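You operate a simulated robot arm through the tools that you are given. There is no shell and no other tool.

You run a simulated robot arm. Do the job below in one go: nothing can be reset, and whatever is moved stays where it is left.

JOB
Run 8 cycles at speed 30.
Fine: set cycle mode and reset the counter first.

The check looks at the end state, three seconds after you hand in, the way a careful person would. Anything else that was tipped, shoved, dropped, spilled or broken makes it a failure.

ROBOT AND FRAMES
A 6-joint arm with a two-finger parallel gripper, fixed in place. Base frame: the origin is on the floor under the middle of its stand, x ahead of it, y to its left, z up. Units: mm, rad, N and s.
With the tool pointing down near the work surface it reaches from about 400 to 820 mm from the base axis. Its first joint turns from -2.601 to 2.601 rad. Payload 3.43 kg.
Tool frame: the origin (TCP) lies between the finger pads and is the grasp point; the fingertips stand 34 mm ahead of it; z points along the fingers, y is the line along which they close. Largest opening 128 mm; finger width 24, thickness 12; the body of the gripper, 48 by 130 mm, starts 96 mm behind the TCP.
Orientation is that of the tool frame in the base frame, as a unit quaternion [x, y, z, w]. With the fingers straight down and closing along the base's y, the tool's x points along the base's -x, its y along +y and its z along -z.

CONTROLS
- The arm moves only by the tool jog_arm. Its argument "increments" is a list that holds one entry, the list of rows, each a list of 6 numbers: the shift along the tool's x, y, z in mm, then the turn, a rotation vector about the tool's x, y, z in rad. In form: [[[x, y, z, ax, ay, az], ...]]. A call has 1 to 20 rows; each row shifts and turns the commanded pose from where the row before left it, along the tool's axes as they then stand. "fingers" is the finger opening in mm, from 0 to 128, set as the call begins (left out, the last holds). Rows are played at 5 a second. More than 50 mm and 0.15 rad between two rows, or a gripper value outside its range, and nothing of the call is played. Where a pose cannot be reached the arm comes as near as it can. A force on the tool above 40 N (or 10 N above the force at the start of the call, whichever is more), or a blocked arm, ends the call early, and 0.2 s more pass. The fingers move at their own pace (about 108 mm/s each) and stop on an object; they squeeze with about 31 N. The grip force told is the motor's: it shows also when the fingers shut on nothing. Time passes only in rows, and 0.2 s behind the last, so rows that do not move let the fingers close. It gives the time, the measured TCP pose, the force on the tool (base axes), the opening and the grip force at its end, in the units of the frame above (readings bear some noise), with the torque about the TCP (base axes, N m) and any sound that the robot's microphone picked up.
- Cameras (640 x 400 px; columns grow to the right, rows downward): "scene" is fixed at [220.9, 509.1, 1130.3]; the picture's right is [-0.94, -0.35, 0.00], its down [-0.07, 0.20, -0.98] and it looks along [0.34, -0.92, -0.21] (base axes); focal length 354 px, centre (320, 200). "wrist" rides on the gripper at [76, -11, -160] in the tool frame; the picture's right is [0.15, 0.99, 0.00], its down [-0.88, 0.13, -0.46] and it looks along [-0.45, 0.07, 0.89] (tool axes); focal length 234 px, centre (320, 200). There is no depth. A picture from a camera that has moved, and an enlarged one, comes with that camera's place and axes in the base frame and with its lens. The place of the scene camera against the robot may be out by one fixed shift of up to 12 mm in any direction.
- grab_frame(camera): a new picture of that camera. The clock stands still meanwhile.
- slide_trunk(by): slides the trunk up (or, below 0, down) by that many mm; the arm rides with it, the base frame stays. It gives what a move gives, with no picture.
- inspect(camera, box): a new picture of the part [left, top, right, bottom] of that camera's present view, enlarged. The clock stands still meanwhile.
- sign_off(): hands the job in; it is judged then, once.

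Nothing tells you positions but the pictures and the camera data. Unless the task says otherwise, let go and move clear before handing in.

The tools are called after "Request:" by a JSON object that holds its "api" and its "payload". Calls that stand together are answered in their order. jog_arm: Moves the arm, as the interface text tells. Its arguments: {"type":"object","properties":{"increments":{"type":"array","items":{"type":"array","items":{"type":"array","items":{"type":"number"}}}},"fingers":{"type":"number"}},"required":["increments"]} The other tools are called the same way: slide_trunk (by) moves the trunk up or down; grab_frame (camera) takes a picture; inspect (camera, box) takes an enlarged picture of a part of a camera's view; sign_off () hands the job in.

At the start:

```text
time_s: 0.0
position: [368.0, -735.1, 1119.4]
tcp_rot: [0.0, 1.0, 0.0, 0.0]
wrist_force: [0.4, 0.1, 0.3]
ft_torque: [-0.01, 0.02, 0.01]
finger_gap: 127.8
finger_force: 0.1
trunk travel left (down, up): [-675.0, 35.0]
```

scene: 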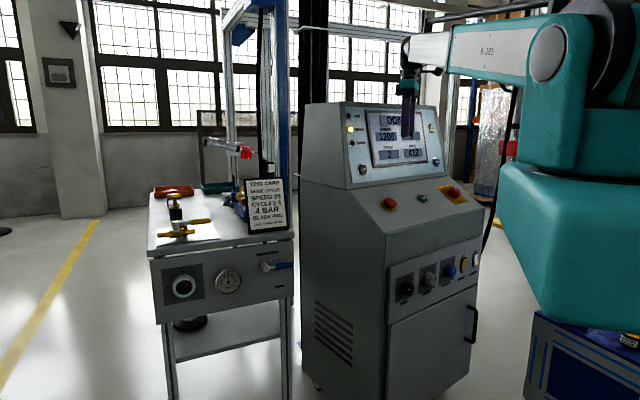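
wrist: 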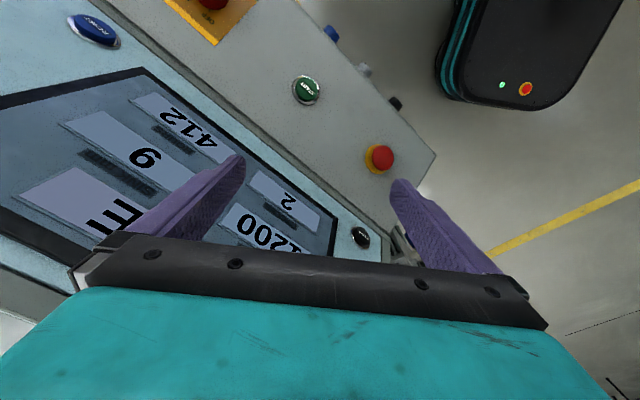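

I see a test machine with a console (screen, buttons, knobs on the front) and a test-rig table with a card beside it. I'll look at the details enlarged before moving anything.

Request:
{"api": "inspect", "payload": {"camera": "scene", "box": [330, 95, 470, 185]}}

Request:
{"api": "inspect", "payload": {"camera": "scene", "box": [370, 170, 490, 310]}}

Request:
{"api": "inspect", "payload": {"camera": "scene", "box": [140, 130, 300, 330]}}

Request:
{"api": "inspect", "payload": {"camera": "scene", "box": [230, 165, 300, 245]}}

Request:
{"api": "inspect", "payload": {"camera": "wrist", "box": [0, 0, 400, 260]}}

```text
4.44 times, centred on (400, 140) of scene
camera zoom: at [220.9, 509.1, 1130.3], right [-0.94, -0.35, 0.0], down [-0.07, 0.2, -0.98], along [0.34, -0.92, -0.21], focal length 1573 px, centre (-36, 467)
```

zoom: 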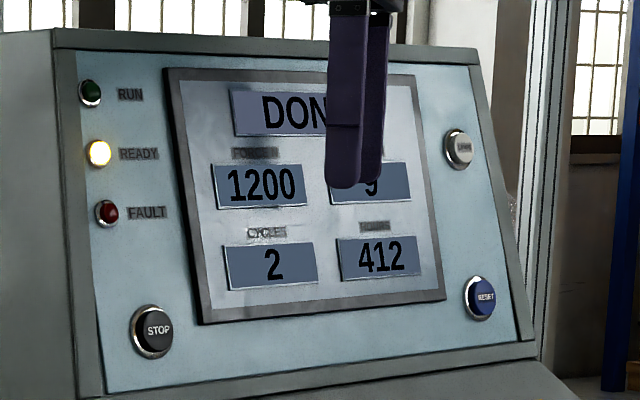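

```text
2.86 times, centred on (430, 240) of scene
camera zoom: at [220.9, 509.1, 1130.3], right [-0.94, -0.35, 0.0], down [-0.07, 0.2, -0.98], along [0.34, -0.92, -0.21], focal length 1011 px, centre (6, 86)
```

zoom: 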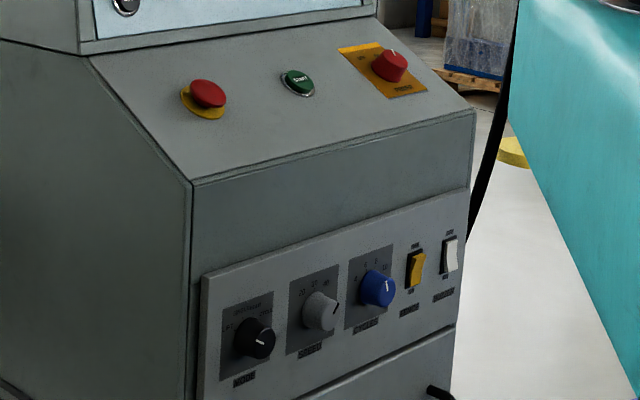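

```text
2.00 times, centred on (220, 230) of scene
camera zoom: at [220.9, 509.1, 1130.3], right [-0.94, -0.35, 0.0], down [-0.07, 0.2, -0.98], along [0.34, -0.92, -0.21], focal length 708 px, centre (520, 140)
```

zoom: 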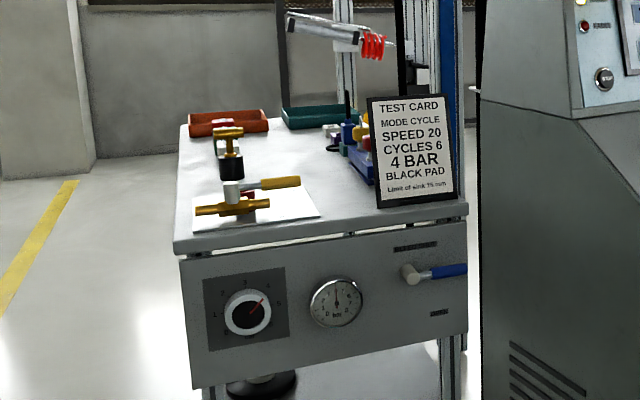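

```text
5.00 times, centred on (265, 205) of scene
camera zoom: at [220.9, 509.1, 1130.3], right [-0.94, -0.35, 0.0], down [-0.07, 0.2, -0.98], along [0.34, -0.92, -0.21], focal length 1770 px, centre (595, 175)
```

zoom: 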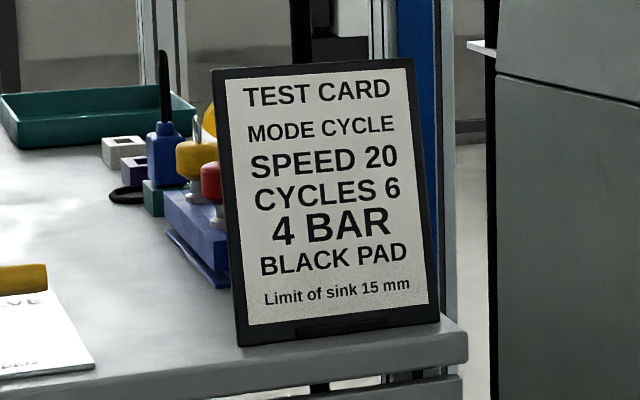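

```text
1.54 times, centred on (200, 130) of wrist
camera zoom: at [292.0, -746.5, 1279.1], right [-0.15, 0.99, 0.0], down [0.88, 0.13, 0.46], along [0.45, 0.07, -0.89], focal length 360 px, centre (505, 308)
```

zoom: 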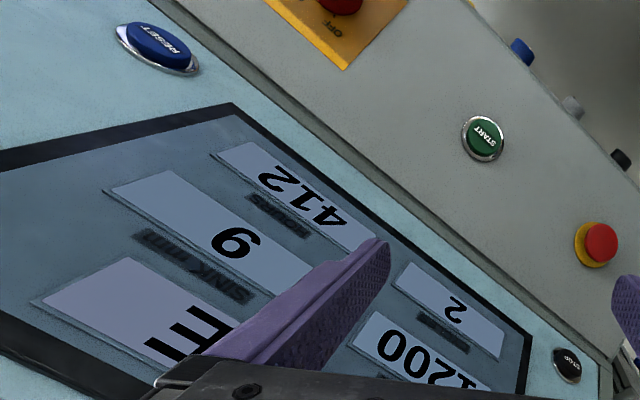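

The console has a screen, RESET/STOP buttons, START, knobs for mode, speed and cycles, and two switches. I'll zoom in on each to read the labels and present settings.

Request:
{"api": "inspect", "payload": {"camera": "scene", "box": [385, 262, 425, 308]}}

Request:
{"api": "inspect", "payload": {"camera": "scene", "box": [412, 252, 446, 300]}}

Request:
{"api": "inspect", "payload": {"camera": "scene", "box": [435, 246, 485, 292]}}

Request:
{"api": "inspect", "payload": {"camera": "scene", "box": [375, 175, 475, 220]}}

Request:
{"api": "inspect", "payload": {"camera": "scene", "box": [415, 115, 450, 175]}}

Request:
{"api": "inspect", "payload": {"camera": "scene", "box": [150, 250, 300, 310]}}

Request:
{"api": "inspect", "payload": {"camera": "scene", "box": [190, 0, 330, 210]}}

Request:
{"api": "inspect", "payload": {"camera": "scene", "box": [375, 140, 430, 170]}}

```text
8.70 times, centred on (405, 285) of scene
camera zoom: at [220.9, 509.1, 1130.3], right [-0.94, -0.35, 0.0], down [-0.07, 0.2, -0.98], along [0.34, -0.92, -0.21], focal length 3078 px, centre (-419, -539)
```

zoom: 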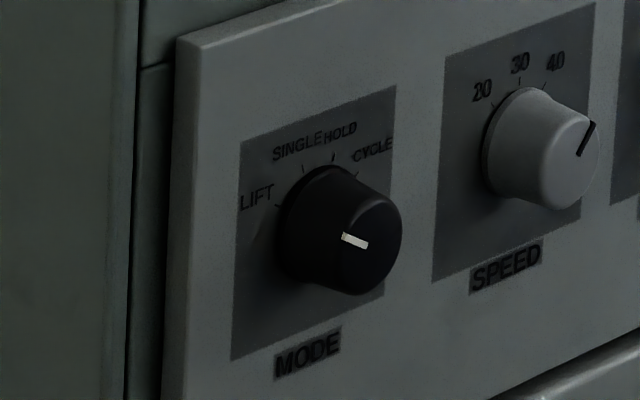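

```text
8.33 times, centred on (429, 276) of scene
camera zoom: at [220.9, 509.1, 1130.3], right [-0.94, -0.35, 0.0], down [-0.07, 0.2, -0.98], along [0.34, -0.92, -0.21], focal length 2950 px, centre (-588, -433)
```

zoom: 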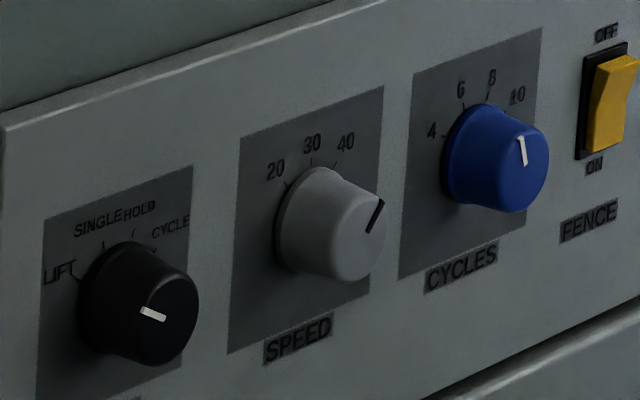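

```text
8.70 times, centred on (460, 269) of scene
camera zoom: at [220.9, 509.1, 1130.3], right [-0.94, -0.35, 0.0], down [-0.07, 0.2, -0.98], along [0.34, -0.92, -0.21], focal length 3078 px, centre (-897, -400)
```

zoom: 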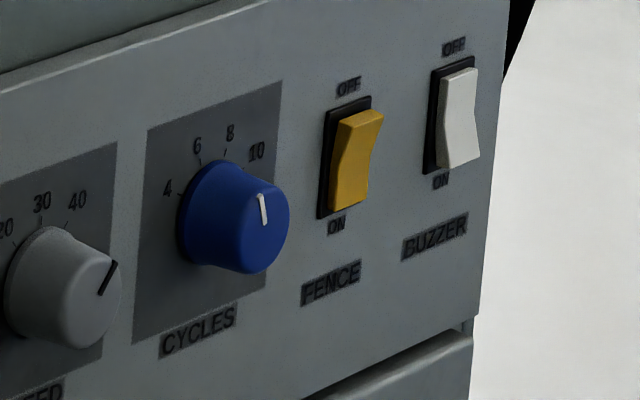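

```text
6.40 times, centred on (425, 198) of scene
camera zoom: at [220.9, 509.1, 1130.3], right [-0.94, -0.35, 0.0], down [-0.07, 0.2, -0.98], along [0.34, -0.92, -0.21], focal length 2266 px, centre (-352, 216)
```

zoom: 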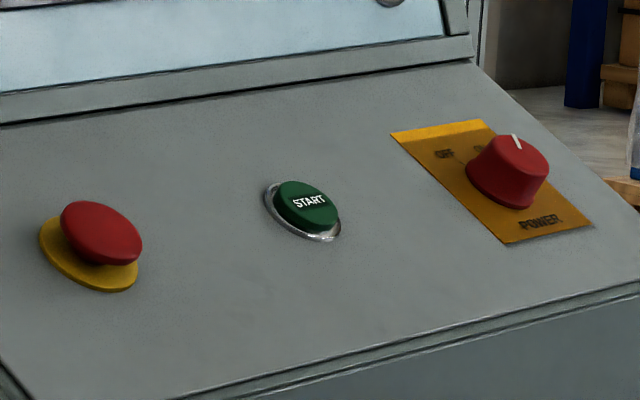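

```text
6.67 times, centred on (432, 145) of scene
camera zoom: at [220.9, 509.1, 1130.3], right [-0.94, -0.35, 0.0], down [-0.07, 0.2, -0.98], along [0.34, -0.92, -0.21], focal length 2360 px, centre (-430, 567)
```

zoom: 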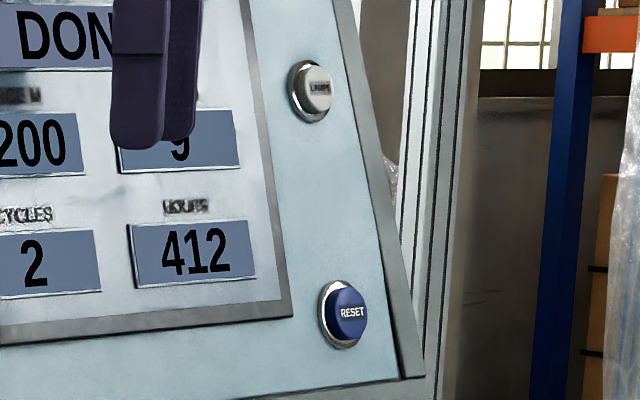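

```text
4.27 times, centred on (225, 280) of scene
camera zoom: at [220.9, 509.1, 1130.3], right [-0.94, -0.35, 0.0], down [-0.07, 0.2, -0.98], along [0.34, -0.92, -0.21], focal length 1510 px, centre (725, -141)
```

zoom: 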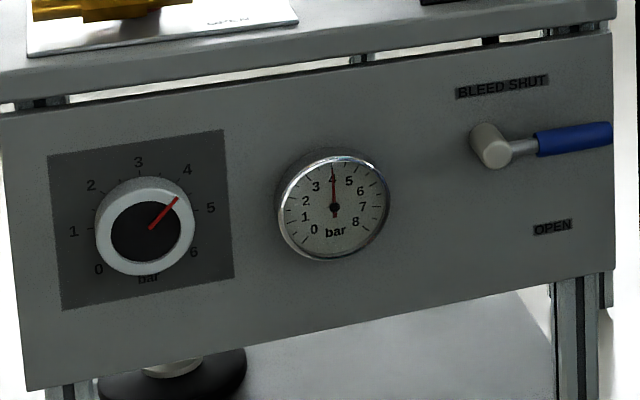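

```text
1.90 times, centred on (260, 105) of scene
camera zoom: at [220.9, 509.1, 1130.3], right [-0.94, -0.35, 0.0], down [-0.07, 0.2, -0.98], along [0.34, -0.92, -0.21], focal length 674 px, centre (434, 381)
```

zoom: 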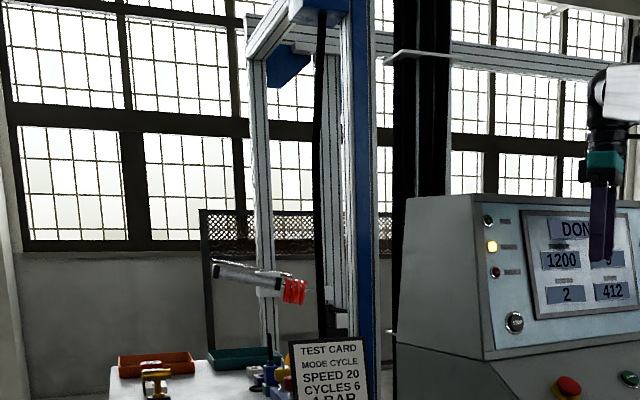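

```text
11.64 times, centred on (402, 155) of scene
camera zoom: at [220.9, 509.1, 1130.3], right [-0.94, -0.35, 0.0], down [-0.07, 0.2, -0.98], along [0.34, -0.92, -0.21], focal length 4119 px, centre (-640, 724)
```

zoom: 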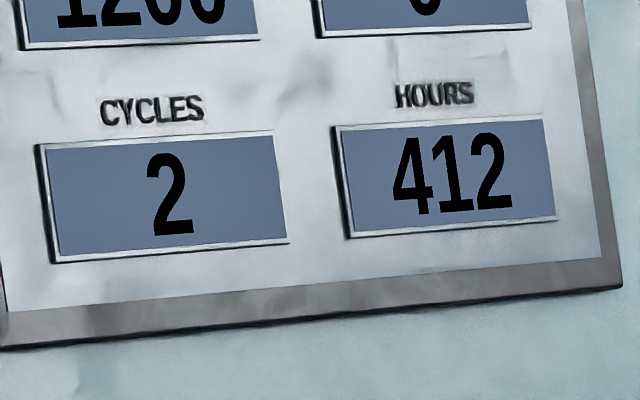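

The settings now read MODE = LIFT, SPEED = 40, CYCLES = 6. The counter reads 2 and shows DONE. I need MODE = CYCLE, SPEED = 30, CYCLES = 8, then RESET, then START. The test card asks for speed 20 and 6 cycles, but the job overrides it.

By triangulation:
- **MODE:** about (313, -543, 625)
- **CYCLES:** about (190, -735, 625)
- **RESET:** about (279, -984, 982)
- **START:** about (307, -765, 871)

First I'll back away from the machine and yaw the tool to square it with the panel.

Request:
{"api": "jog_arm", "payload": {"increments": [[[31.25, 20.6, 0, 0, 0, 0], [31.25, 20.6, 0, 0, 0, 0], [31.25, 20.6, 0, 0, 0, 0], [31.25, 20.6, 0, 0, 0, 0], [31.25, 20.6, 0, 0, 0, 0], [31.25, 20.6, 0, 0, 0, 0], [31.25, 20.6, 0, 0, 0, 0], [31.25, 20.6, 0, 0, 0, 0], [0, 0, 0, 0, 0, 0.1166], [0, 0, 0, 0, 0, 0.1166], [0, 0, 0, 0, 0, 0.1166], [0, 0, 0, 0, 0, 0.1166], [0, 0, 0, 0, 0, 0.1166]]], "fingers": 80}}

Request:
{"api": "grab_frame", "payload": {"camera": "scene"}}

Request:
{"api": "grab_frame", "payload": {"camera": "wrist"}}

```text
time_s: 2.8
position: [115.9, -570.2, 1118.6]
tcp_rot: [0.288, 0.958, 0.001, 0.001]
wrist_force: [-0.5, 0.0, -0.8]
ft_torque: [0.0, -0.02, 0.0]
finger_gap: 80.0
finger_force: 0.0
trunk travel left (down, up): [-675.0, 35.0]
```

```text
taken
```

scene: 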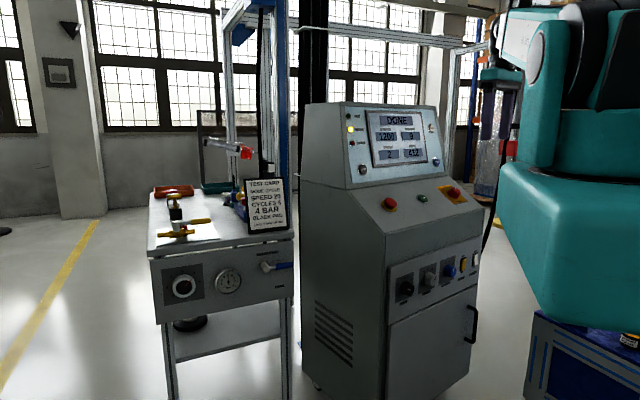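

```text
taken
camera wrist: at [48.2, -537.4, 1278.8], right [0.42, 0.91, 0.0], down [0.81, -0.38, 0.46], along [0.41, -0.19, -0.89], focal length 234 px, centre (320, 200)
```

wrist: 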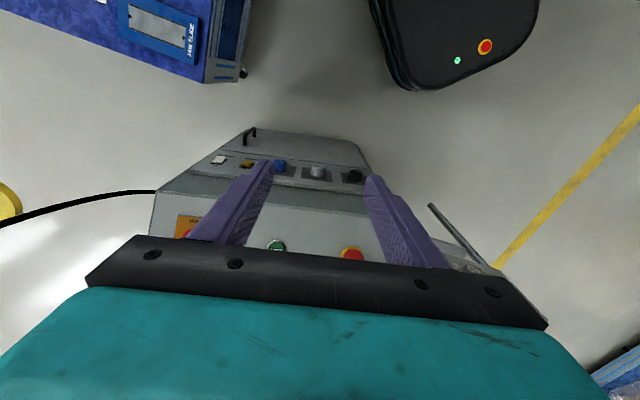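

The retreat went fine. I'll zoom in on the wrist view to refine the panel geometry.

Request:
{"api": "inspect", "payload": {"camera": "wrist", "box": [200, 120, 380, 270]}}

Request:
{"api": "inspect", "payload": {"camera": "wrist", "box": [265, 150, 375, 200]}}

Request:
{"api": "inspect", "payload": {"camera": "scene", "box": [330, 95, 470, 185]}}

Request:
{"api": "inspect", "payload": {"camera": "scene", "box": [440, 0, 640, 130]}}

```text
2.67 times, centred on (290, 195) of wrist
camera zoom: at [48.2, -537.4, 1278.8], right [0.42, 0.91, 0.0], down [0.81, -0.38, 0.46], along [0.41, -0.19, -0.89], focal length 624 px, centre (400, 213)
```

zoom: 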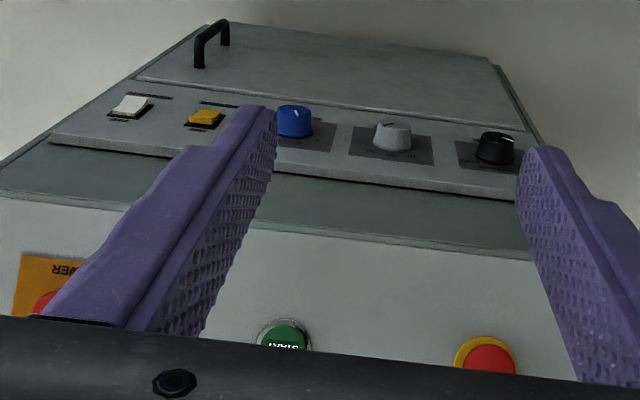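

```text
5.82 times, centred on (320, 175) of wrist
camera zoom: at [48.2, -537.4, 1278.8], right [0.42, 0.91, 0.0], down [0.81, -0.38, 0.46], along [0.41, -0.19, -0.89], focal length 1362 px, centre (320, 346)
```

zoom: 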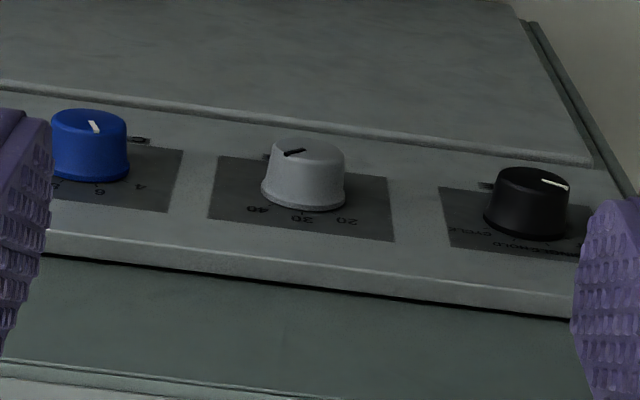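

```text
4.44 times, centred on (400, 140) of scene
camera zoom: at [220.9, 509.1, 1130.3], right [-0.94, -0.35, 0.0], down [-0.07, 0.2, -0.98], along [0.34, -0.92, -0.21], focal length 1573 px, centre (-36, 467)
```

zoom: 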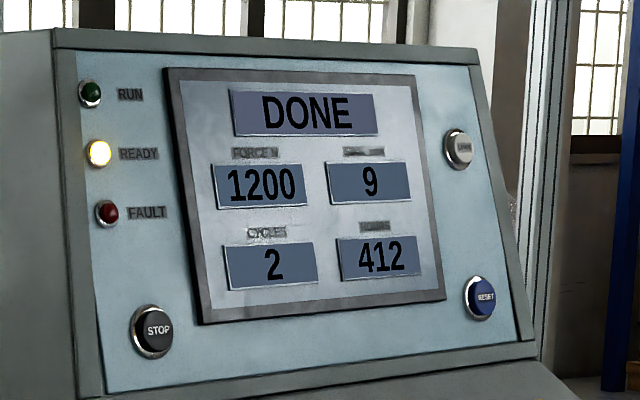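

```text
3.08 times, centred on (540, 65) of scene
camera zoom: at [220.9, 509.1, 1130.3], right [-0.94, -0.35, 0.0], down [-0.07, 0.2, -0.98], along [0.34, -0.92, -0.21], focal length 1089 px, centre (-357, 615)
```

zoom: 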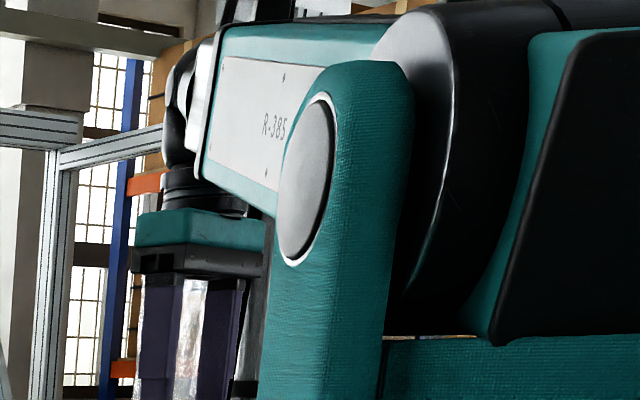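

The refined knob caps are MODE (311, -541, 627), SPEED (248, -638, 627) and CYCLES (188, -730, 627). The panel normal is about (-0.837, 0.548, 0). Next I'll tilt the tool to horizontal, pointing at the machine.

Request:
{"api": "jog_arm", "payload": {"increments": [[[0, 0, 0, 0, -0.1309, 0], [0, 0, 0, 0, -0.1309, 0], [0, 0, 0, 0, -0.1309, 0], [0, 0, 0, 0, -0.1309, 0], [0, 0, 0, 0, -0.1309, 0], [0, 0, 0, 0, -0.1309, 0], [0, 0, 0, 0, -0.1309, 0], [0, 0, 0, 0, -0.1309, 0], [0, 0, 0, 0, -0.1309, 0], [0, 0, 0, 0, -0.1309, 0], [0, 0, 0, 0, -0.1309, 0], [0, 0, 0, 0, -0.1309, 0]]]}}

Request:
{"api": "grab_frame", "payload": {"camera": "scene"}}

Request:
{"api": "grab_frame", "payload": {"camera": "wrist"}}

```text
time_s: 5.4
position: [105.1, -634.7, 1129.1]
tcp_rot: [0.203, 0.676, -0.204, 0.678]
wrist_force: [-0.1, 0.7, 0.3]
ft_torque: [-0.02, -0.02, 0.04]
finger_gap: 80.0
finger_force: 0.1
out of reach, approached as far as the arm can: row 5, 6, 7, 8, 9, 10
trunk travel left (down, up): [-675.0, 35.0]
```

```text
taken
```

scene: 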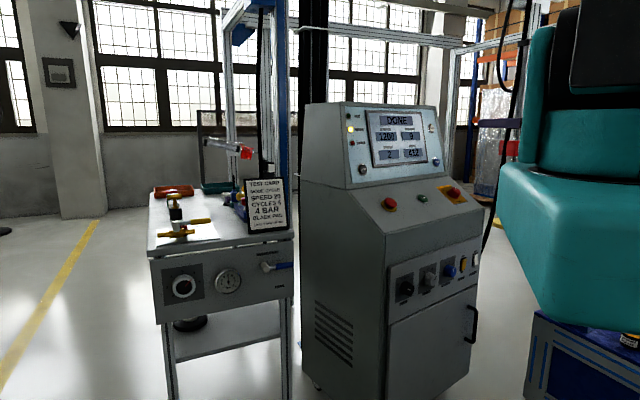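

```text
taken
camera wrist: at [-33.1, -556.0, 1053.4], right [0.55, 0.83, -0.15], down [-0.31, 0.36, 0.88], along [0.78, -0.43, 0.45], focal length 234 px, centre (320, 200)
```

wrist: 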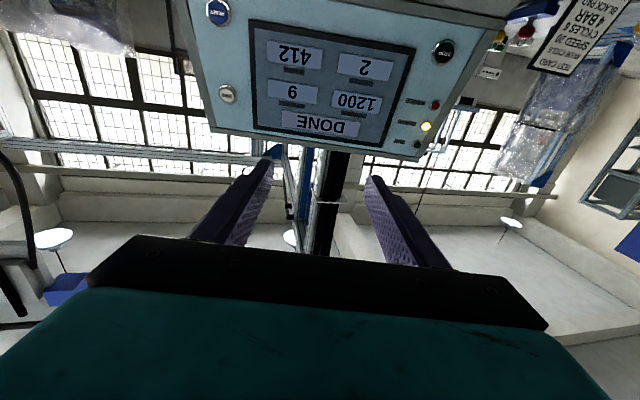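

The tool is now horizontal and points at the machine. The arm cannot fold closer at this height relative to its shoulder. I'll lower the trunk part-way and let the arm hang lower, which should allow a closer reach.

Request:
{"api": "slide_trunk", "payload": {"by": -250}}

Request:
{"api": "jog_arm", "payload": {"increments": [[[42, 0, 0, 0, 0, 0], [42, 0, 0, 0, 0, 0], [42, 0, 0, 0, 0, 0], [42, 0, 0, 0, 0, 0], [42, 0, 0, 0, 0, 0], [42, 0, 0, 0, 0, 0]]]}}

Request:
{"api": "grab_frame", "payload": {"camera": "scene"}}

Request:
{"api": "grab_frame", "payload": {"camera": "wrist"}}

```text
time_s: 8.0
position: [105.5, -634.2, 880.2]
tcp_rot: [0.202, 0.678, -0.202, 0.677]
wrist_force: [-0.1, 1.1, -0.2]
ft_torque: [0.01, 0.02, -0.02]
finger_gap: 80.1
finger_force: 0.0
trunk travel left (down, up): [-425.0, 285.0]
```

```text
time_s: 9.4
position: [106.0, -633.7, 627.2]
tcp_rot: [0.202, 0.678, -0.202, 0.678]
wrist_force: [-0.4, 0.5, 0.4]
ft_torque: [-0.01, 0.02, -0.04]
finger_gap: 79.9
finger_force: 0.0
trunk travel left (down, up): [-425.0, 285.0]
```

```text
taken
```

scene: 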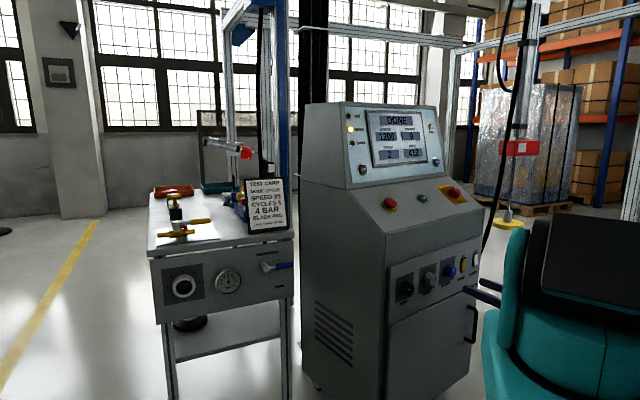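

```text
taken
camera wrist: at [-33.1, -555.6, 551.4], right [0.54, 0.83, -0.15], down [-0.31, 0.36, 0.88], along [0.78, -0.43, 0.45], focal length 234 px, centre (320, 200)
```

wrist: 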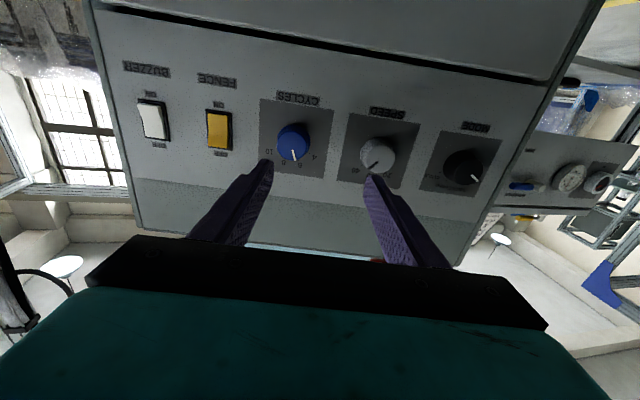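

At knob height now, with a clear view of the panel (upside down). I'll zoom in to verify the settings and refine the knob positions.

Request:
{"api": "inspect", "payload": {"camera": "wrist", "box": [110, 50, 350, 200]}}

Request:
{"api": "inspect", "payload": {"camera": "wrist", "box": [250, 80, 506, 240]}}

```text
2.67 times, centred on (230, 125) of wrist
camera zoom: at [-33.1, -555.6, 551.4], right [0.54, 0.83, -0.15], down [-0.31, 0.36, 0.88], along [0.78, -0.43, 0.45], focal length 624 px, centre (560, 400)
```

zoom: 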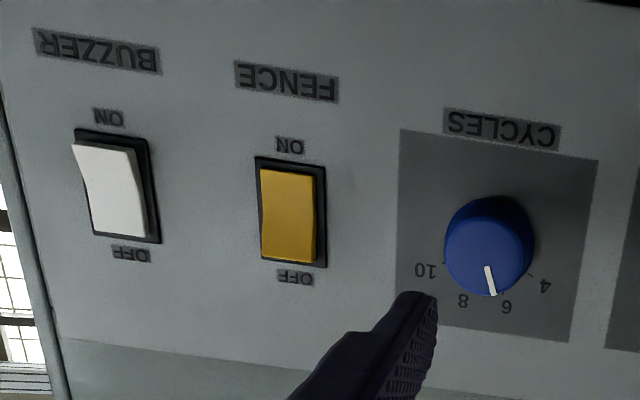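

```text
2.50 times, centred on (378, 160) of wrist
camera zoom: at [-33.1, -555.6, 551.4], right [0.54, 0.83, -0.15], down [-0.31, 0.36, 0.88], along [0.78, -0.43, 0.45], focal length 585 px, centre (175, 300)
```

zoom: 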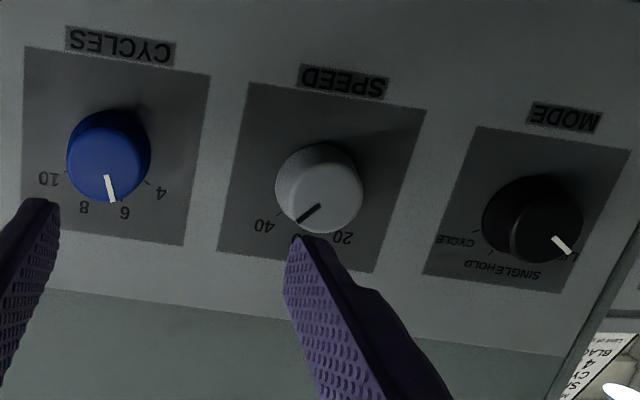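

The wrist view confirms FENCE is ON and BUZZER is OFF, so I'll leave both alone. The knob positions agree between views. I'll line up on CYCLES first and stop a little short to check alignment.

Request:
{"api": "jog_arm", "payload": {"increments": [[[0, -35, 0, 0, 0, 0], [0, 0, 30, 0, 0, 0], [0, 0, 30, 0, 0, 0], [0, 0, 0, 0, 0, 0]]], "fingers": 80}}

Request:
{"api": "grab_frame", "payload": {"camera": "wrist"}}

Request:
{"api": "grab_frame", "payload": {"camera": "scene"}}

Request:
{"api": "inspect", "payload": {"camera": "wrist", "box": [230, 60, 422, 180]}}

```text
time_s: 10.4
position: [137.6, -696.9, 628.8]
tcp_rot: [0.203, 0.678, -0.203, 0.677]
wrist_force: [-0.4, -0.2, 1.0]
ft_torque: [0.0, -0.01, 0.02]
finger_gap: 79.8
finger_force: 0.1
trunk travel left (down, up): [-425.0, 285.0]
```

```text
taken
camera wrist: at [-1.0, -618.5, 553.2], right [0.54, 0.83, -0.15], down [-0.31, 0.36, 0.88], along [0.78, -0.43, 0.45], focal length 234 px, centre (320, 200)
```

wrist: 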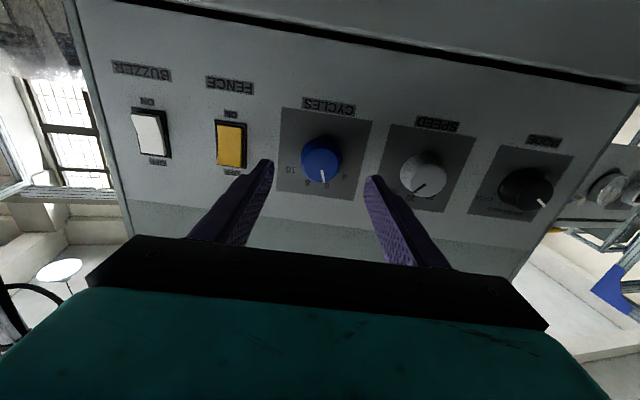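

```text
taken
```

scene: 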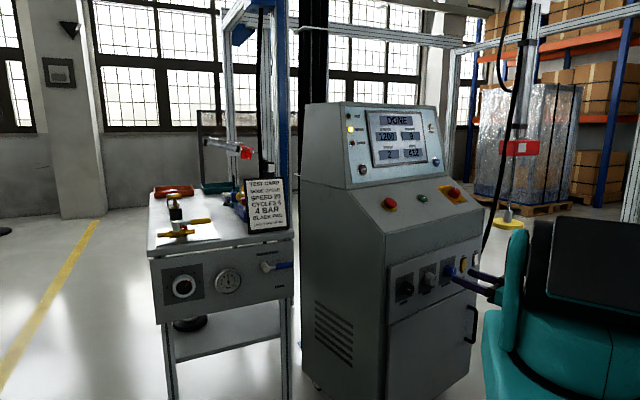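

```text
3.33 times, centred on (326, 120) of wrist
camera zoom: at [-1.0, -618.5, 553.2], right [0.54, 0.83, -0.15], down [-0.31, 0.36, 0.88], along [0.78, -0.43, 0.45], focal length 781 px, centre (300, 467)
```

zoom: 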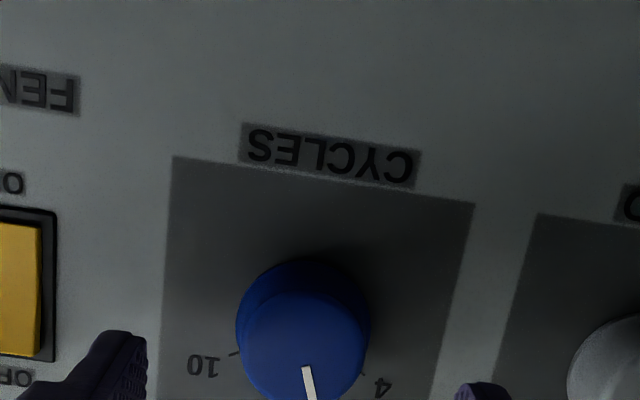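

The CYCLES knob is within 2–3 mm of the tool axis. I'll trim that, move in and close gently on the knob.

Request:
{"api": "jog_arm", "payload": {"increments": [[[2.4, 1.8, 0, 0, 0, 0], [0, 0, 22, 0, 0, 0], [0, 0, 21, 0, 0, 0], [0, 0, 0, 0, 0, 0]]], "fingers": 80}}

Request:
{"api": "grab_frame", "payload": {"camera": "wrist"}}

Request:
{"api": "inspect", "payload": {"camera": "scene", "box": [420, 235, 510, 315]}}

```text
time_s: 11.4
position: [175.6, -719.6, 625.7]
tcp_rot: [0.204, 0.677, -0.203, 0.677]
wrist_force: [-0.2, 0.3, -0.7]
ft_torque: [-0.01, -0.04, 0.03]
finger_gap: 80.1
finger_force: 0.0
trunk travel left (down, up): [-425.0, 285.0]
```

```text
taken
camera wrist: at [36.1, -641.6, 550.7], right [0.54, 0.83, -0.15], down [-0.31, 0.36, 0.88], along [0.78, -0.43, 0.45], focal length 234 px, centre (320, 200)
```

wrist: 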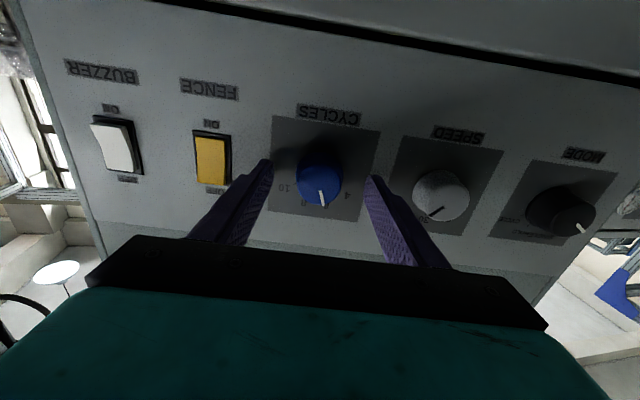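

```text
5.00 times, centred on (465, 275) of scene
camera zoom: at [220.9, 509.1, 1130.3], right [-0.94, -0.35, 0.0], down [-0.07, 0.2, -0.98], along [0.34, -0.92, -0.21], focal length 1770 px, centre (-405, -175)
```

zoom: 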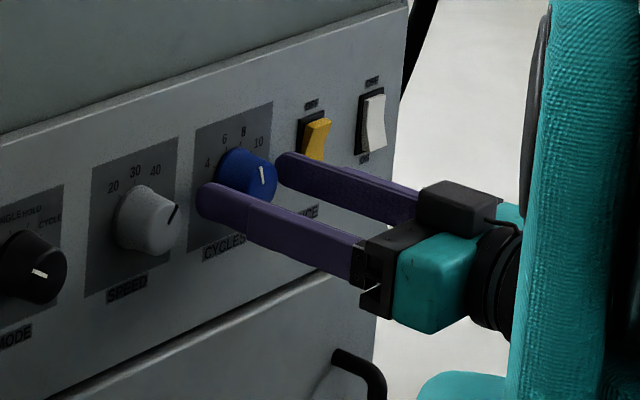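

The fingers straddle the knob cleanly. Closing on it now.

Request:
{"api": "jog_arm", "payload": {"increments": [[[0, 0, 0, 0, 0, 0], [0, 0, 0, 0, 0, 0], [0, 0, 0, 0, 0, 0], [0, 0, 0, 0, 0, 0]]], "fingers": 30}}

Request:
{"api": "inspect", "payload": {"camera": "scene", "box": [420, 235, 510, 315]}}

```text
time_s: 12.4
position: [174.9, -719.5, 627.1]
tcp_rot: [0.203, 0.677, -0.203, 0.677]
wrist_force: [0.5, -7.4, 1.8]
ft_torque: [0.03, 0.06, -0.26]
finger_gap: 39.9
finger_force: 45.1
trunk travel left (down, up): [-425.0, 285.0]
```

```text
5.00 times, centred on (465, 275) of scene
camera zoom: at [220.9, 509.1, 1130.3], right [-0.94, -0.35, 0.0], down [-0.07, 0.2, -0.98], along [0.34, -0.92, -0.21], focal length 1770 px, centre (-405, -175)
```

zoom: 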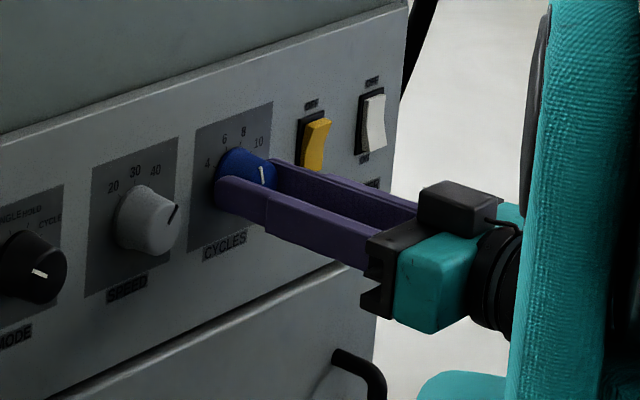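

The fingers hold the knob at 39.9 mm with little side force. Turning clockwise 40° from 6 to 8.

Request:
{"api": "jog_arm", "payload": {"increments": [[[0, 0, 0, 0, 0, 0.1], [0, 0, 0, 0, 0, 0.1], [0, 0, 0, 0, 0, 0.1], [0, 0, 0, 0, 0, 0.1], [0, 0, 0, 0, 0, 0.1], [0, 0, 0, 0, 0, 0.1], [0, 0, 0, 0, 0, 0.1], [0, 0, 0, 0, 0, 0]]]}}

Request:
{"api": "inspect", "payload": {"camera": "scene", "box": [420, 235, 510, 315]}}

Request:
{"api": "grab_frame", "payload": {"camera": "wrist"}}

```text
time_s: 14.2
position: [174.2, -719.3, 626.2]
tcp_rot: [0.424, 0.565, 0.041, 0.707]
wrist_force: [6.1, -21.1, 10.7]
ft_torque: [-0.36, -0.54, -0.67]
finger_gap: 39.5
finger_force: 45.0
trunk travel left (down, up): [-425.0, 285.0]
```

```text
5.00 times, centred on (465, 275) of scene
camera zoom: at [220.9, 509.1, 1130.3], right [-0.94, -0.35, 0.0], down [-0.07, 0.2, -0.98], along [0.34, -0.92, -0.21], focal length 1770 px, centre (-405, -175)
```

zoom: 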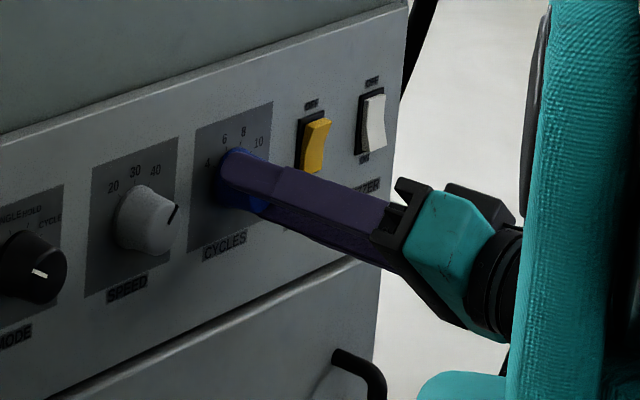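

```text
taken
camera wrist: at [63.9, -597.3, 560.5], right [0.47, 0.71, 0.53], down [-0.64, -0.14, 0.75], along [0.61, -0.69, 0.39], focal length 234 px, centre (320, 200)
```

wrist: 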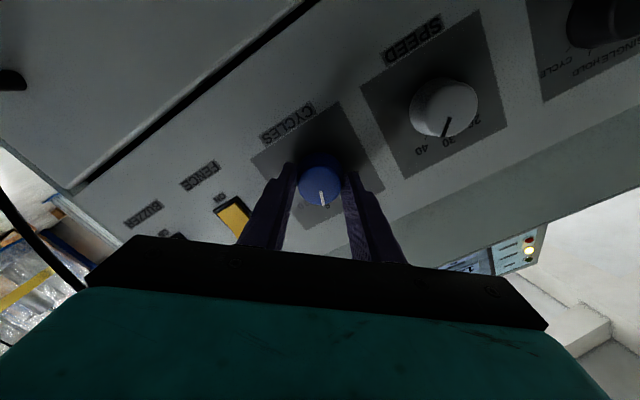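

The pointer turned with the gripper. I'll release and check where the detent settled.

Request:
{"api": "jog_arm", "payload": {"increments": [[[0, 0, 0, 0, 0, 0], [0, 0, 0, 0, 0, 0], [0, 0, 0, 0, 0, 0], [0, 0, -25, 0, 0, 0], [0, 0, -25, 0, 0, 0], [0, 0, 0, 0, 0, 0]]], "fingers": 80}}

Request:
{"api": "inspect", "payload": {"camera": "scene", "box": [420, 235, 510, 315]}}

Request:
{"api": "inspect", "payload": {"camera": "wrist", "box": [220, 60, 460, 210]}}

```text
time_s: 15.6
position: [133.3, -689.9, 623.7]
tcp_rot: [0.423, 0.567, 0.041, 0.706]
wrist_force: [0.3, -0.8, -0.6]
ft_torque: [0.01, 0.03, 0.01]
finger_gap: 80.2
finger_force: 0.1
trunk travel left (down, up): [-425.0, 285.0]
```

```text
5.00 times, centred on (465, 275) of scene
camera zoom: at [220.9, 509.1, 1130.3], right [-0.94, -0.35, 0.0], down [-0.07, 0.2, -0.98], along [0.34, -0.92, -0.21], focal length 1770 px, centre (-405, -175)
```

zoom: 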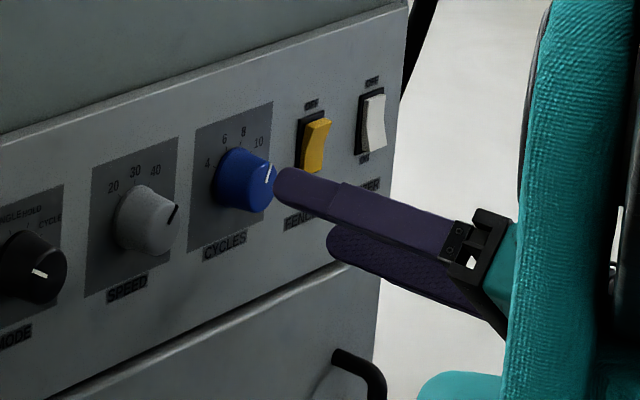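

```text
2.67 times, centred on (340, 135) of wrist
camera zoom: at [22.2, -568.8, 558.3], right [0.47, 0.71, 0.53], down [-0.64, -0.14, 0.76], along [0.61, -0.69, 0.39], focal length 624 px, centre (267, 373)
```

zoom: 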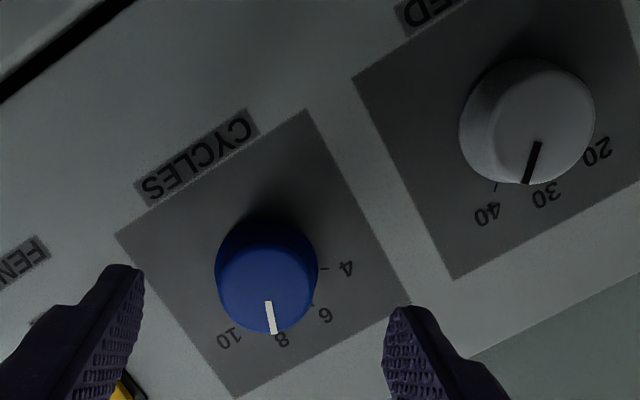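

CYCLES now points at 8. I'll move across to SPEED, keeping the present roll so I can turn it back 40° counter-clockwise.

Request:
{"api": "jog_arm", "payload": {"increments": [[[22.5, 28.1, 0, 0, 0, 0], [22.5, 28.1, 0, 0, 0, 0], [22.4, 28.2, 0, 0, 0, 0], [0, 0, 0, 0, 0, 0]]], "fingers": 80}}

Request:
{"api": "inspect", "payload": {"camera": "wrist", "box": [200, 60, 440, 210]}}

Request:
{"api": "grab_frame", "payload": {"camera": "scene"}}

```text
time_s: 16.6
position: [193.8, -598.9, 625.8]
tcp_rot: [0.423, 0.567, 0.042, 0.706]
wrist_force: [0.2, 0.0, -0.1]
ft_torque: [0.02, -0.02, 0.02]
finger_gap: 80.1
finger_force: 0.0
trunk travel left (down, up): [-425.0, 285.0]
```

```text
2.67 times, centred on (320, 135) of wrist
camera zoom: at [82.3, -479.4, 560.4], right [0.47, 0.71, 0.53], down [-0.64, -0.14, 0.76], along [0.61, -0.69, 0.39], focal length 624 px, centre (320, 373)
```

zoom: 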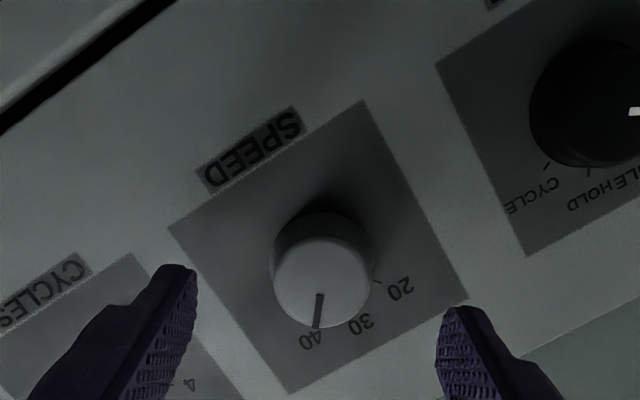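

```text
taken
```

scene: 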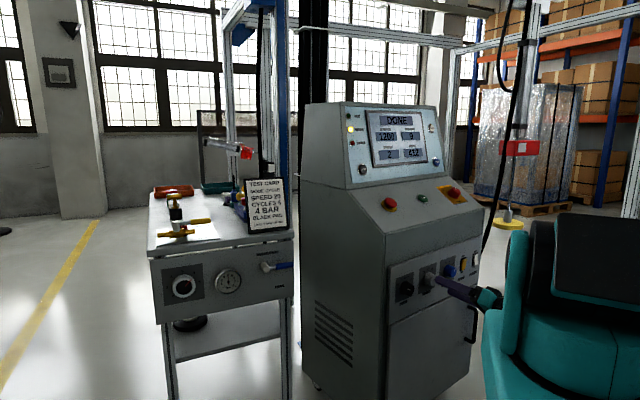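

SPEED is well centred, within about 1.3 mm. Moving in, then grip and turn 40° counter-clockwise.

Request:
{"api": "jog_arm", "payload": {"increments": [[[-0.4, 1.3, 0, 0, 0, 0], [0, 0, 25, 0, 0, 0], [0, 0, 25, 0, 0, 0], [0, 0, 0, 0, 0, 0]]], "fingers": 80}}

Request:
{"api": "inspect", "payload": {"camera": "scene", "box": [390, 235, 510, 315]}}

```text
time_s: 17.6
position: [236.5, -627.0, 627.5]
tcp_rot: [0.423, 0.567, 0.042, 0.706]
wrist_force: [0.8, -0.5, -0.2]
ft_torque: [0.0, -0.02, -0.03]
finger_gap: 79.9
finger_force: 0.1
trunk travel left (down, up): [-425.0, 285.0]
```

```text
5.00 times, centred on (450, 275) of scene
camera zoom: at [220.9, 509.1, 1130.3], right [-0.94, -0.35, 0.0], down [-0.07, 0.2, -0.98], along [0.34, -0.92, -0.21], focal length 1770 px, centre (-330, -175)
```

zoom: 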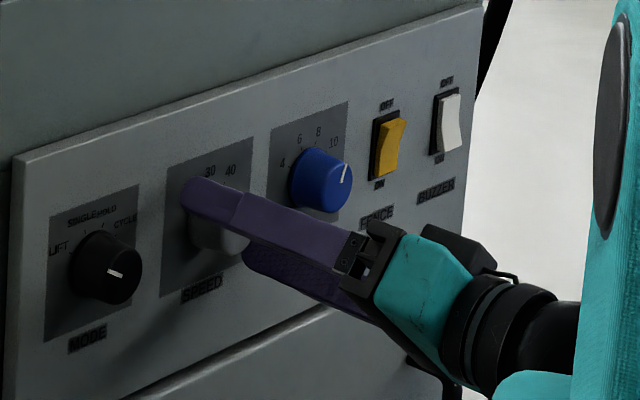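

Request:
{"api": "jog_arm", "payload": {"increments": [[[0, 0, 0, 0, 0, 0], [0, 0, 0, 0, 0, 0], [0, 0, 0, 0, 0, 0], [0, 0, 0, 0, 0, 0], [0, 0, 0, 0, 0, -0.1], [0, 0, 0, 0, 0, -0.1], [0, 0, 0, 0, 0, -0.1], [0, 0, 0, 0, 0, -0.1], [0, 0, 0, 0, 0, -0.1], [0, 0, 0, 0, 0, -0.1], [0, 0, 0, 0, 0, -0.1], [0, 0, 0, 0, 0, 0]]], "fingers": 30}}

Request:
{"api": "inspect", "payload": {"camera": "scene", "box": [390, 235, 510, 315]}}

Request:
{"api": "inspect", "payload": {"camera": "wrist", "box": [200, 80, 440, 230]}}

```text
time_s: 20.2
position: [233.6, -626.9, 626.4]
tcp_rot: [0.203, 0.678, -0.203, 0.677]
wrist_force: [-12.9, 14.5, -22.7]
ft_torque: [0.29, 0.38, -0.06]
finger_gap: 39.6
finger_force: 45.2
trunk travel left (down, up): [-425.0, 285.0]
```

```text
5.00 times, centred on (450, 275) of scene
camera zoom: at [220.9, 509.1, 1130.3], right [-0.94, -0.35, 0.0], down [-0.07, 0.2, -0.98], along [0.34, -0.92, -0.21], focal length 1770 px, centre (-330, -175)
```

zoom: 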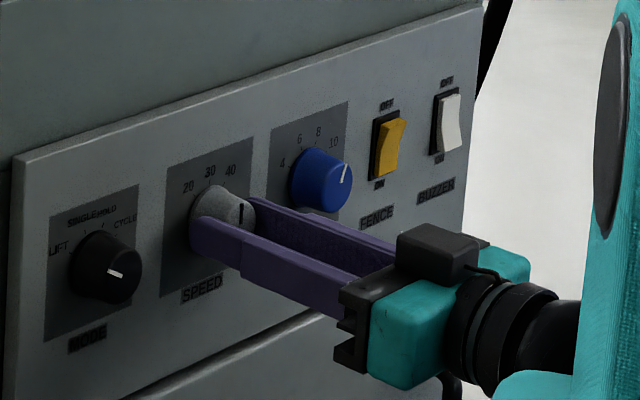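

```text
2.67 times, centred on (320, 155) of wrist
camera zoom: at [94.3, -549.5, 551.8], right [0.54, 0.83, -0.15], down [-0.31, 0.36, 0.88], along [0.78, -0.43, 0.45], focal length 624 px, centre (320, 320)
```

zoom: 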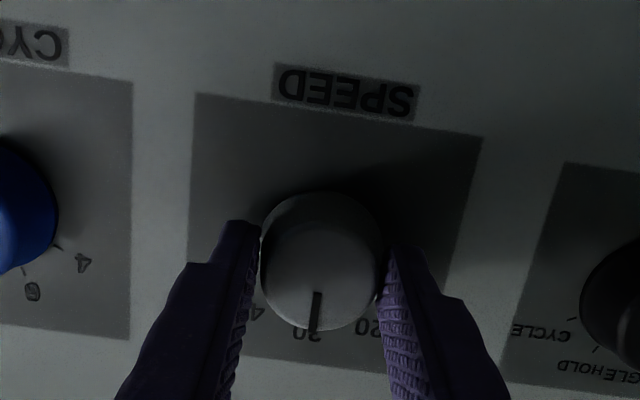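

SPEED now points at 30. Releasing and backing off to verify.

Request:
{"api": "jog_arm", "payload": {"increments": [[[0, 0, 0, 0, 0, 0], [0, 0, 0, 0, 0, 0], [0, 0, 0, 0, 0, 0], [0, 0, -25, 0, 0, 0], [0, 0, -25, 0, 0, 0], [0, 0, 0, 0, 0, 0]]], "fingers": 80}}

Request:
{"api": "inspect", "payload": {"camera": "scene", "box": [390, 235, 510, 315]}}

Request:
{"api": "inspect", "payload": {"camera": "wrist", "box": [230, 70, 550, 270]}}

```text
time_s: 21.6
position: [191.0, -599.6, 629.3]
tcp_rot: [0.204, 0.677, -0.204, 0.677]
wrist_force: [-0.6, -0.3, 0.0]
ft_torque: [0.02, -0.02, -0.04]
finger_gap: 80.0
finger_force: 0.2
trunk travel left (down, up): [-425.0, 285.0]
```

```text
5.00 times, centred on (450, 275) of scene
camera zoom: at [220.9, 509.1, 1130.3], right [-0.94, -0.35, 0.0], down [-0.07, 0.2, -0.98], along [0.34, -0.92, -0.21], focal length 1770 px, centre (-330, -175)
```

zoom: 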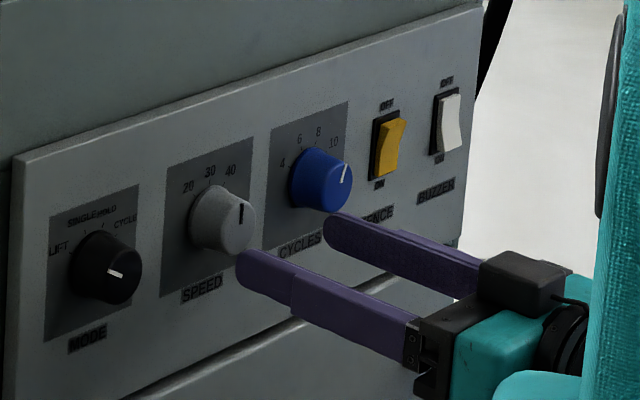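

```text
2.00 times, centred on (390, 170) of wrist
camera zoom: at [52.4, -521.5, 553.5], right [0.54, 0.83, -0.15], down [-0.31, 0.36, 0.88], along [0.78, -0.43, 0.45], focal length 468 px, centre (180, 260)
```

zoom: 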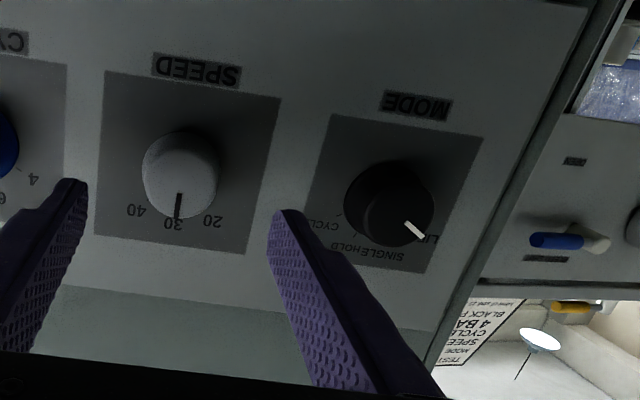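

SPEED shows 30 and CYCLES shows 8. Now across to MODE, which is the closest one to the robot, so I'll watch reach.

Request:
{"api": "jog_arm", "payload": {"increments": [[[0.5, 37.7, 0, 0, 0, 0], [0.5, 37.7, 0, 0, 0, 0], [0.5, 37.7, 0, 0, 0, 0], [0, 0, 0, 0, 0, 0]]], "fingers": 80}}

Request:
{"api": "grab_frame", "payload": {"camera": "scene"}}

Request:
{"api": "inspect", "payload": {"camera": "wrist", "box": [200, 60, 440, 210]}}

```text
time_s: 22.6
position: [255.9, -531.1, 606.4]
tcp_rot: [0.203, 0.677, -0.203, 0.678]
wrist_force: [-0.5, 0.5, -0.4]
ft_torque: [-0.01, -0.03, -0.02]
finger_gap: 80.0
finger_force: 0.0
out of reach, approached as far as the arm can: row 2, 3
trunk travel left (down, up): [-425.0, 285.0]
```

```text
taken
```

scene: 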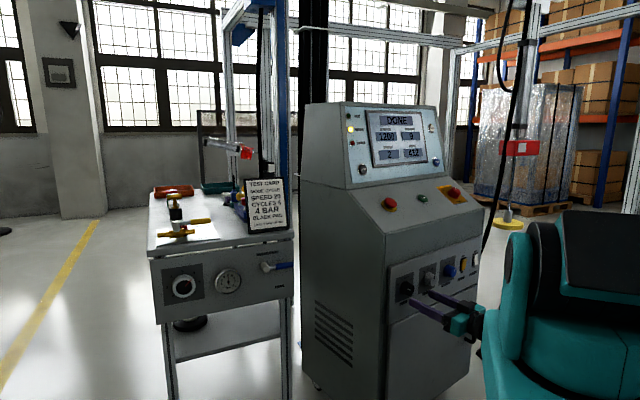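

```text
2.67 times, centred on (320, 135) of wrist
camera zoom: at [116.7, -452.4, 530.1], right [0.54, 0.83, -0.15], down [-0.31, 0.36, 0.88], along [0.78, -0.43, 0.45], focal length 624 px, centre (320, 373)
```

zoom: 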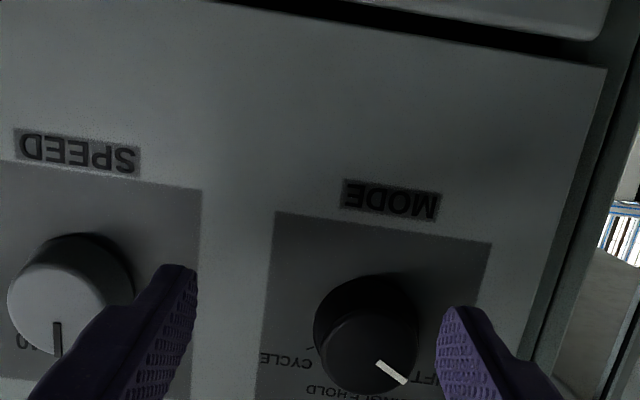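

At this shoulder height the arm can't fold close enough for MODE. I'll lower the hand by 150 mm with the arm, then raise the trunk by 150 mm, so the shoulder sits higher above the hand and gives more room.

Request:
{"api": "jog_arm", "payload": {"increments": [[[37.5, 0, 0, 0, 0, 0], [37.5, 0, 0, 0, 0, 0], [37.5, 0, 0, 0, 0, 0], [37.5, 0, 0, 0, 0, 0], [0, 0, 0, 0, 0, 0]]], "fingers": 80}}

Request:
{"api": "slide_trunk", "payload": {"by": 150}}

Request:
{"api": "grab_frame", "payload": {"camera": "scene"}}

Request:
{"api": "grab_frame", "payload": {"camera": "wrist"}}

```text
time_s: 23.8
position: [252.4, -530.3, 457.7]
tcp_rot: [0.203, 0.677, -0.203, 0.677]
wrist_force: [0.0, 0.4, -0.9]
ft_torque: [-0.04, 0.0, 0.0]
finger_gap: 80.1
finger_force: 0.0
trunk travel left (down, up): [-425.0, 285.0]
```

```text
time_s: 25.5
position: [253.0, -529.5, 607.9]
tcp_rot: [0.204, 0.677, -0.203, 0.678]
wrist_force: [0.3, -0.8, -0.5]
ft_torque: [0.01, 0.03, -0.01]
finger_gap: 80.1
finger_force: 0.1
trunk travel left (down, up): [-575.0, 135.0]
```

```text
taken
```

scene: 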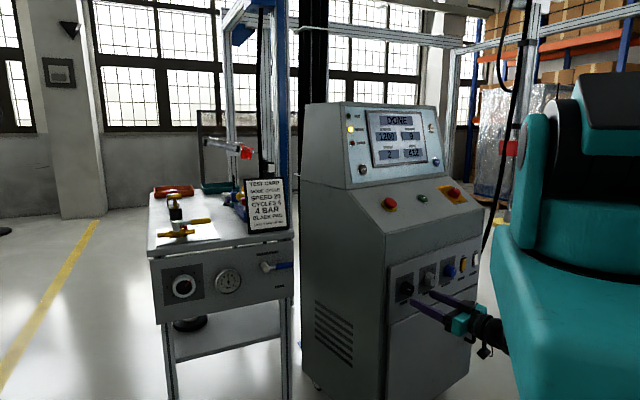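

```text
taken
camera wrist: at [113.8, -451.3, 532.0], right [0.54, 0.83, -0.15], down [-0.31, 0.36, 0.88], along [0.78, -0.43, 0.45], focal length 234 px, centre (320, 200)
```

wrist: 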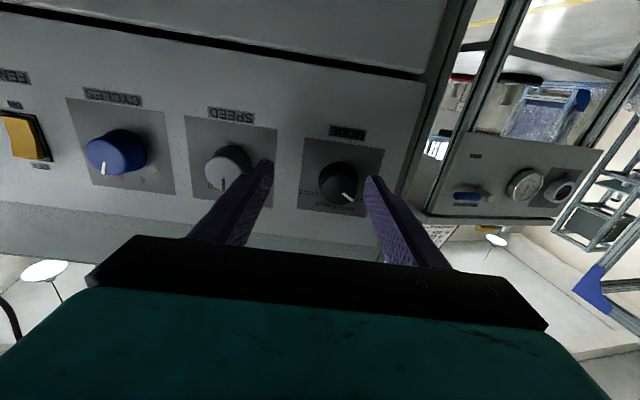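

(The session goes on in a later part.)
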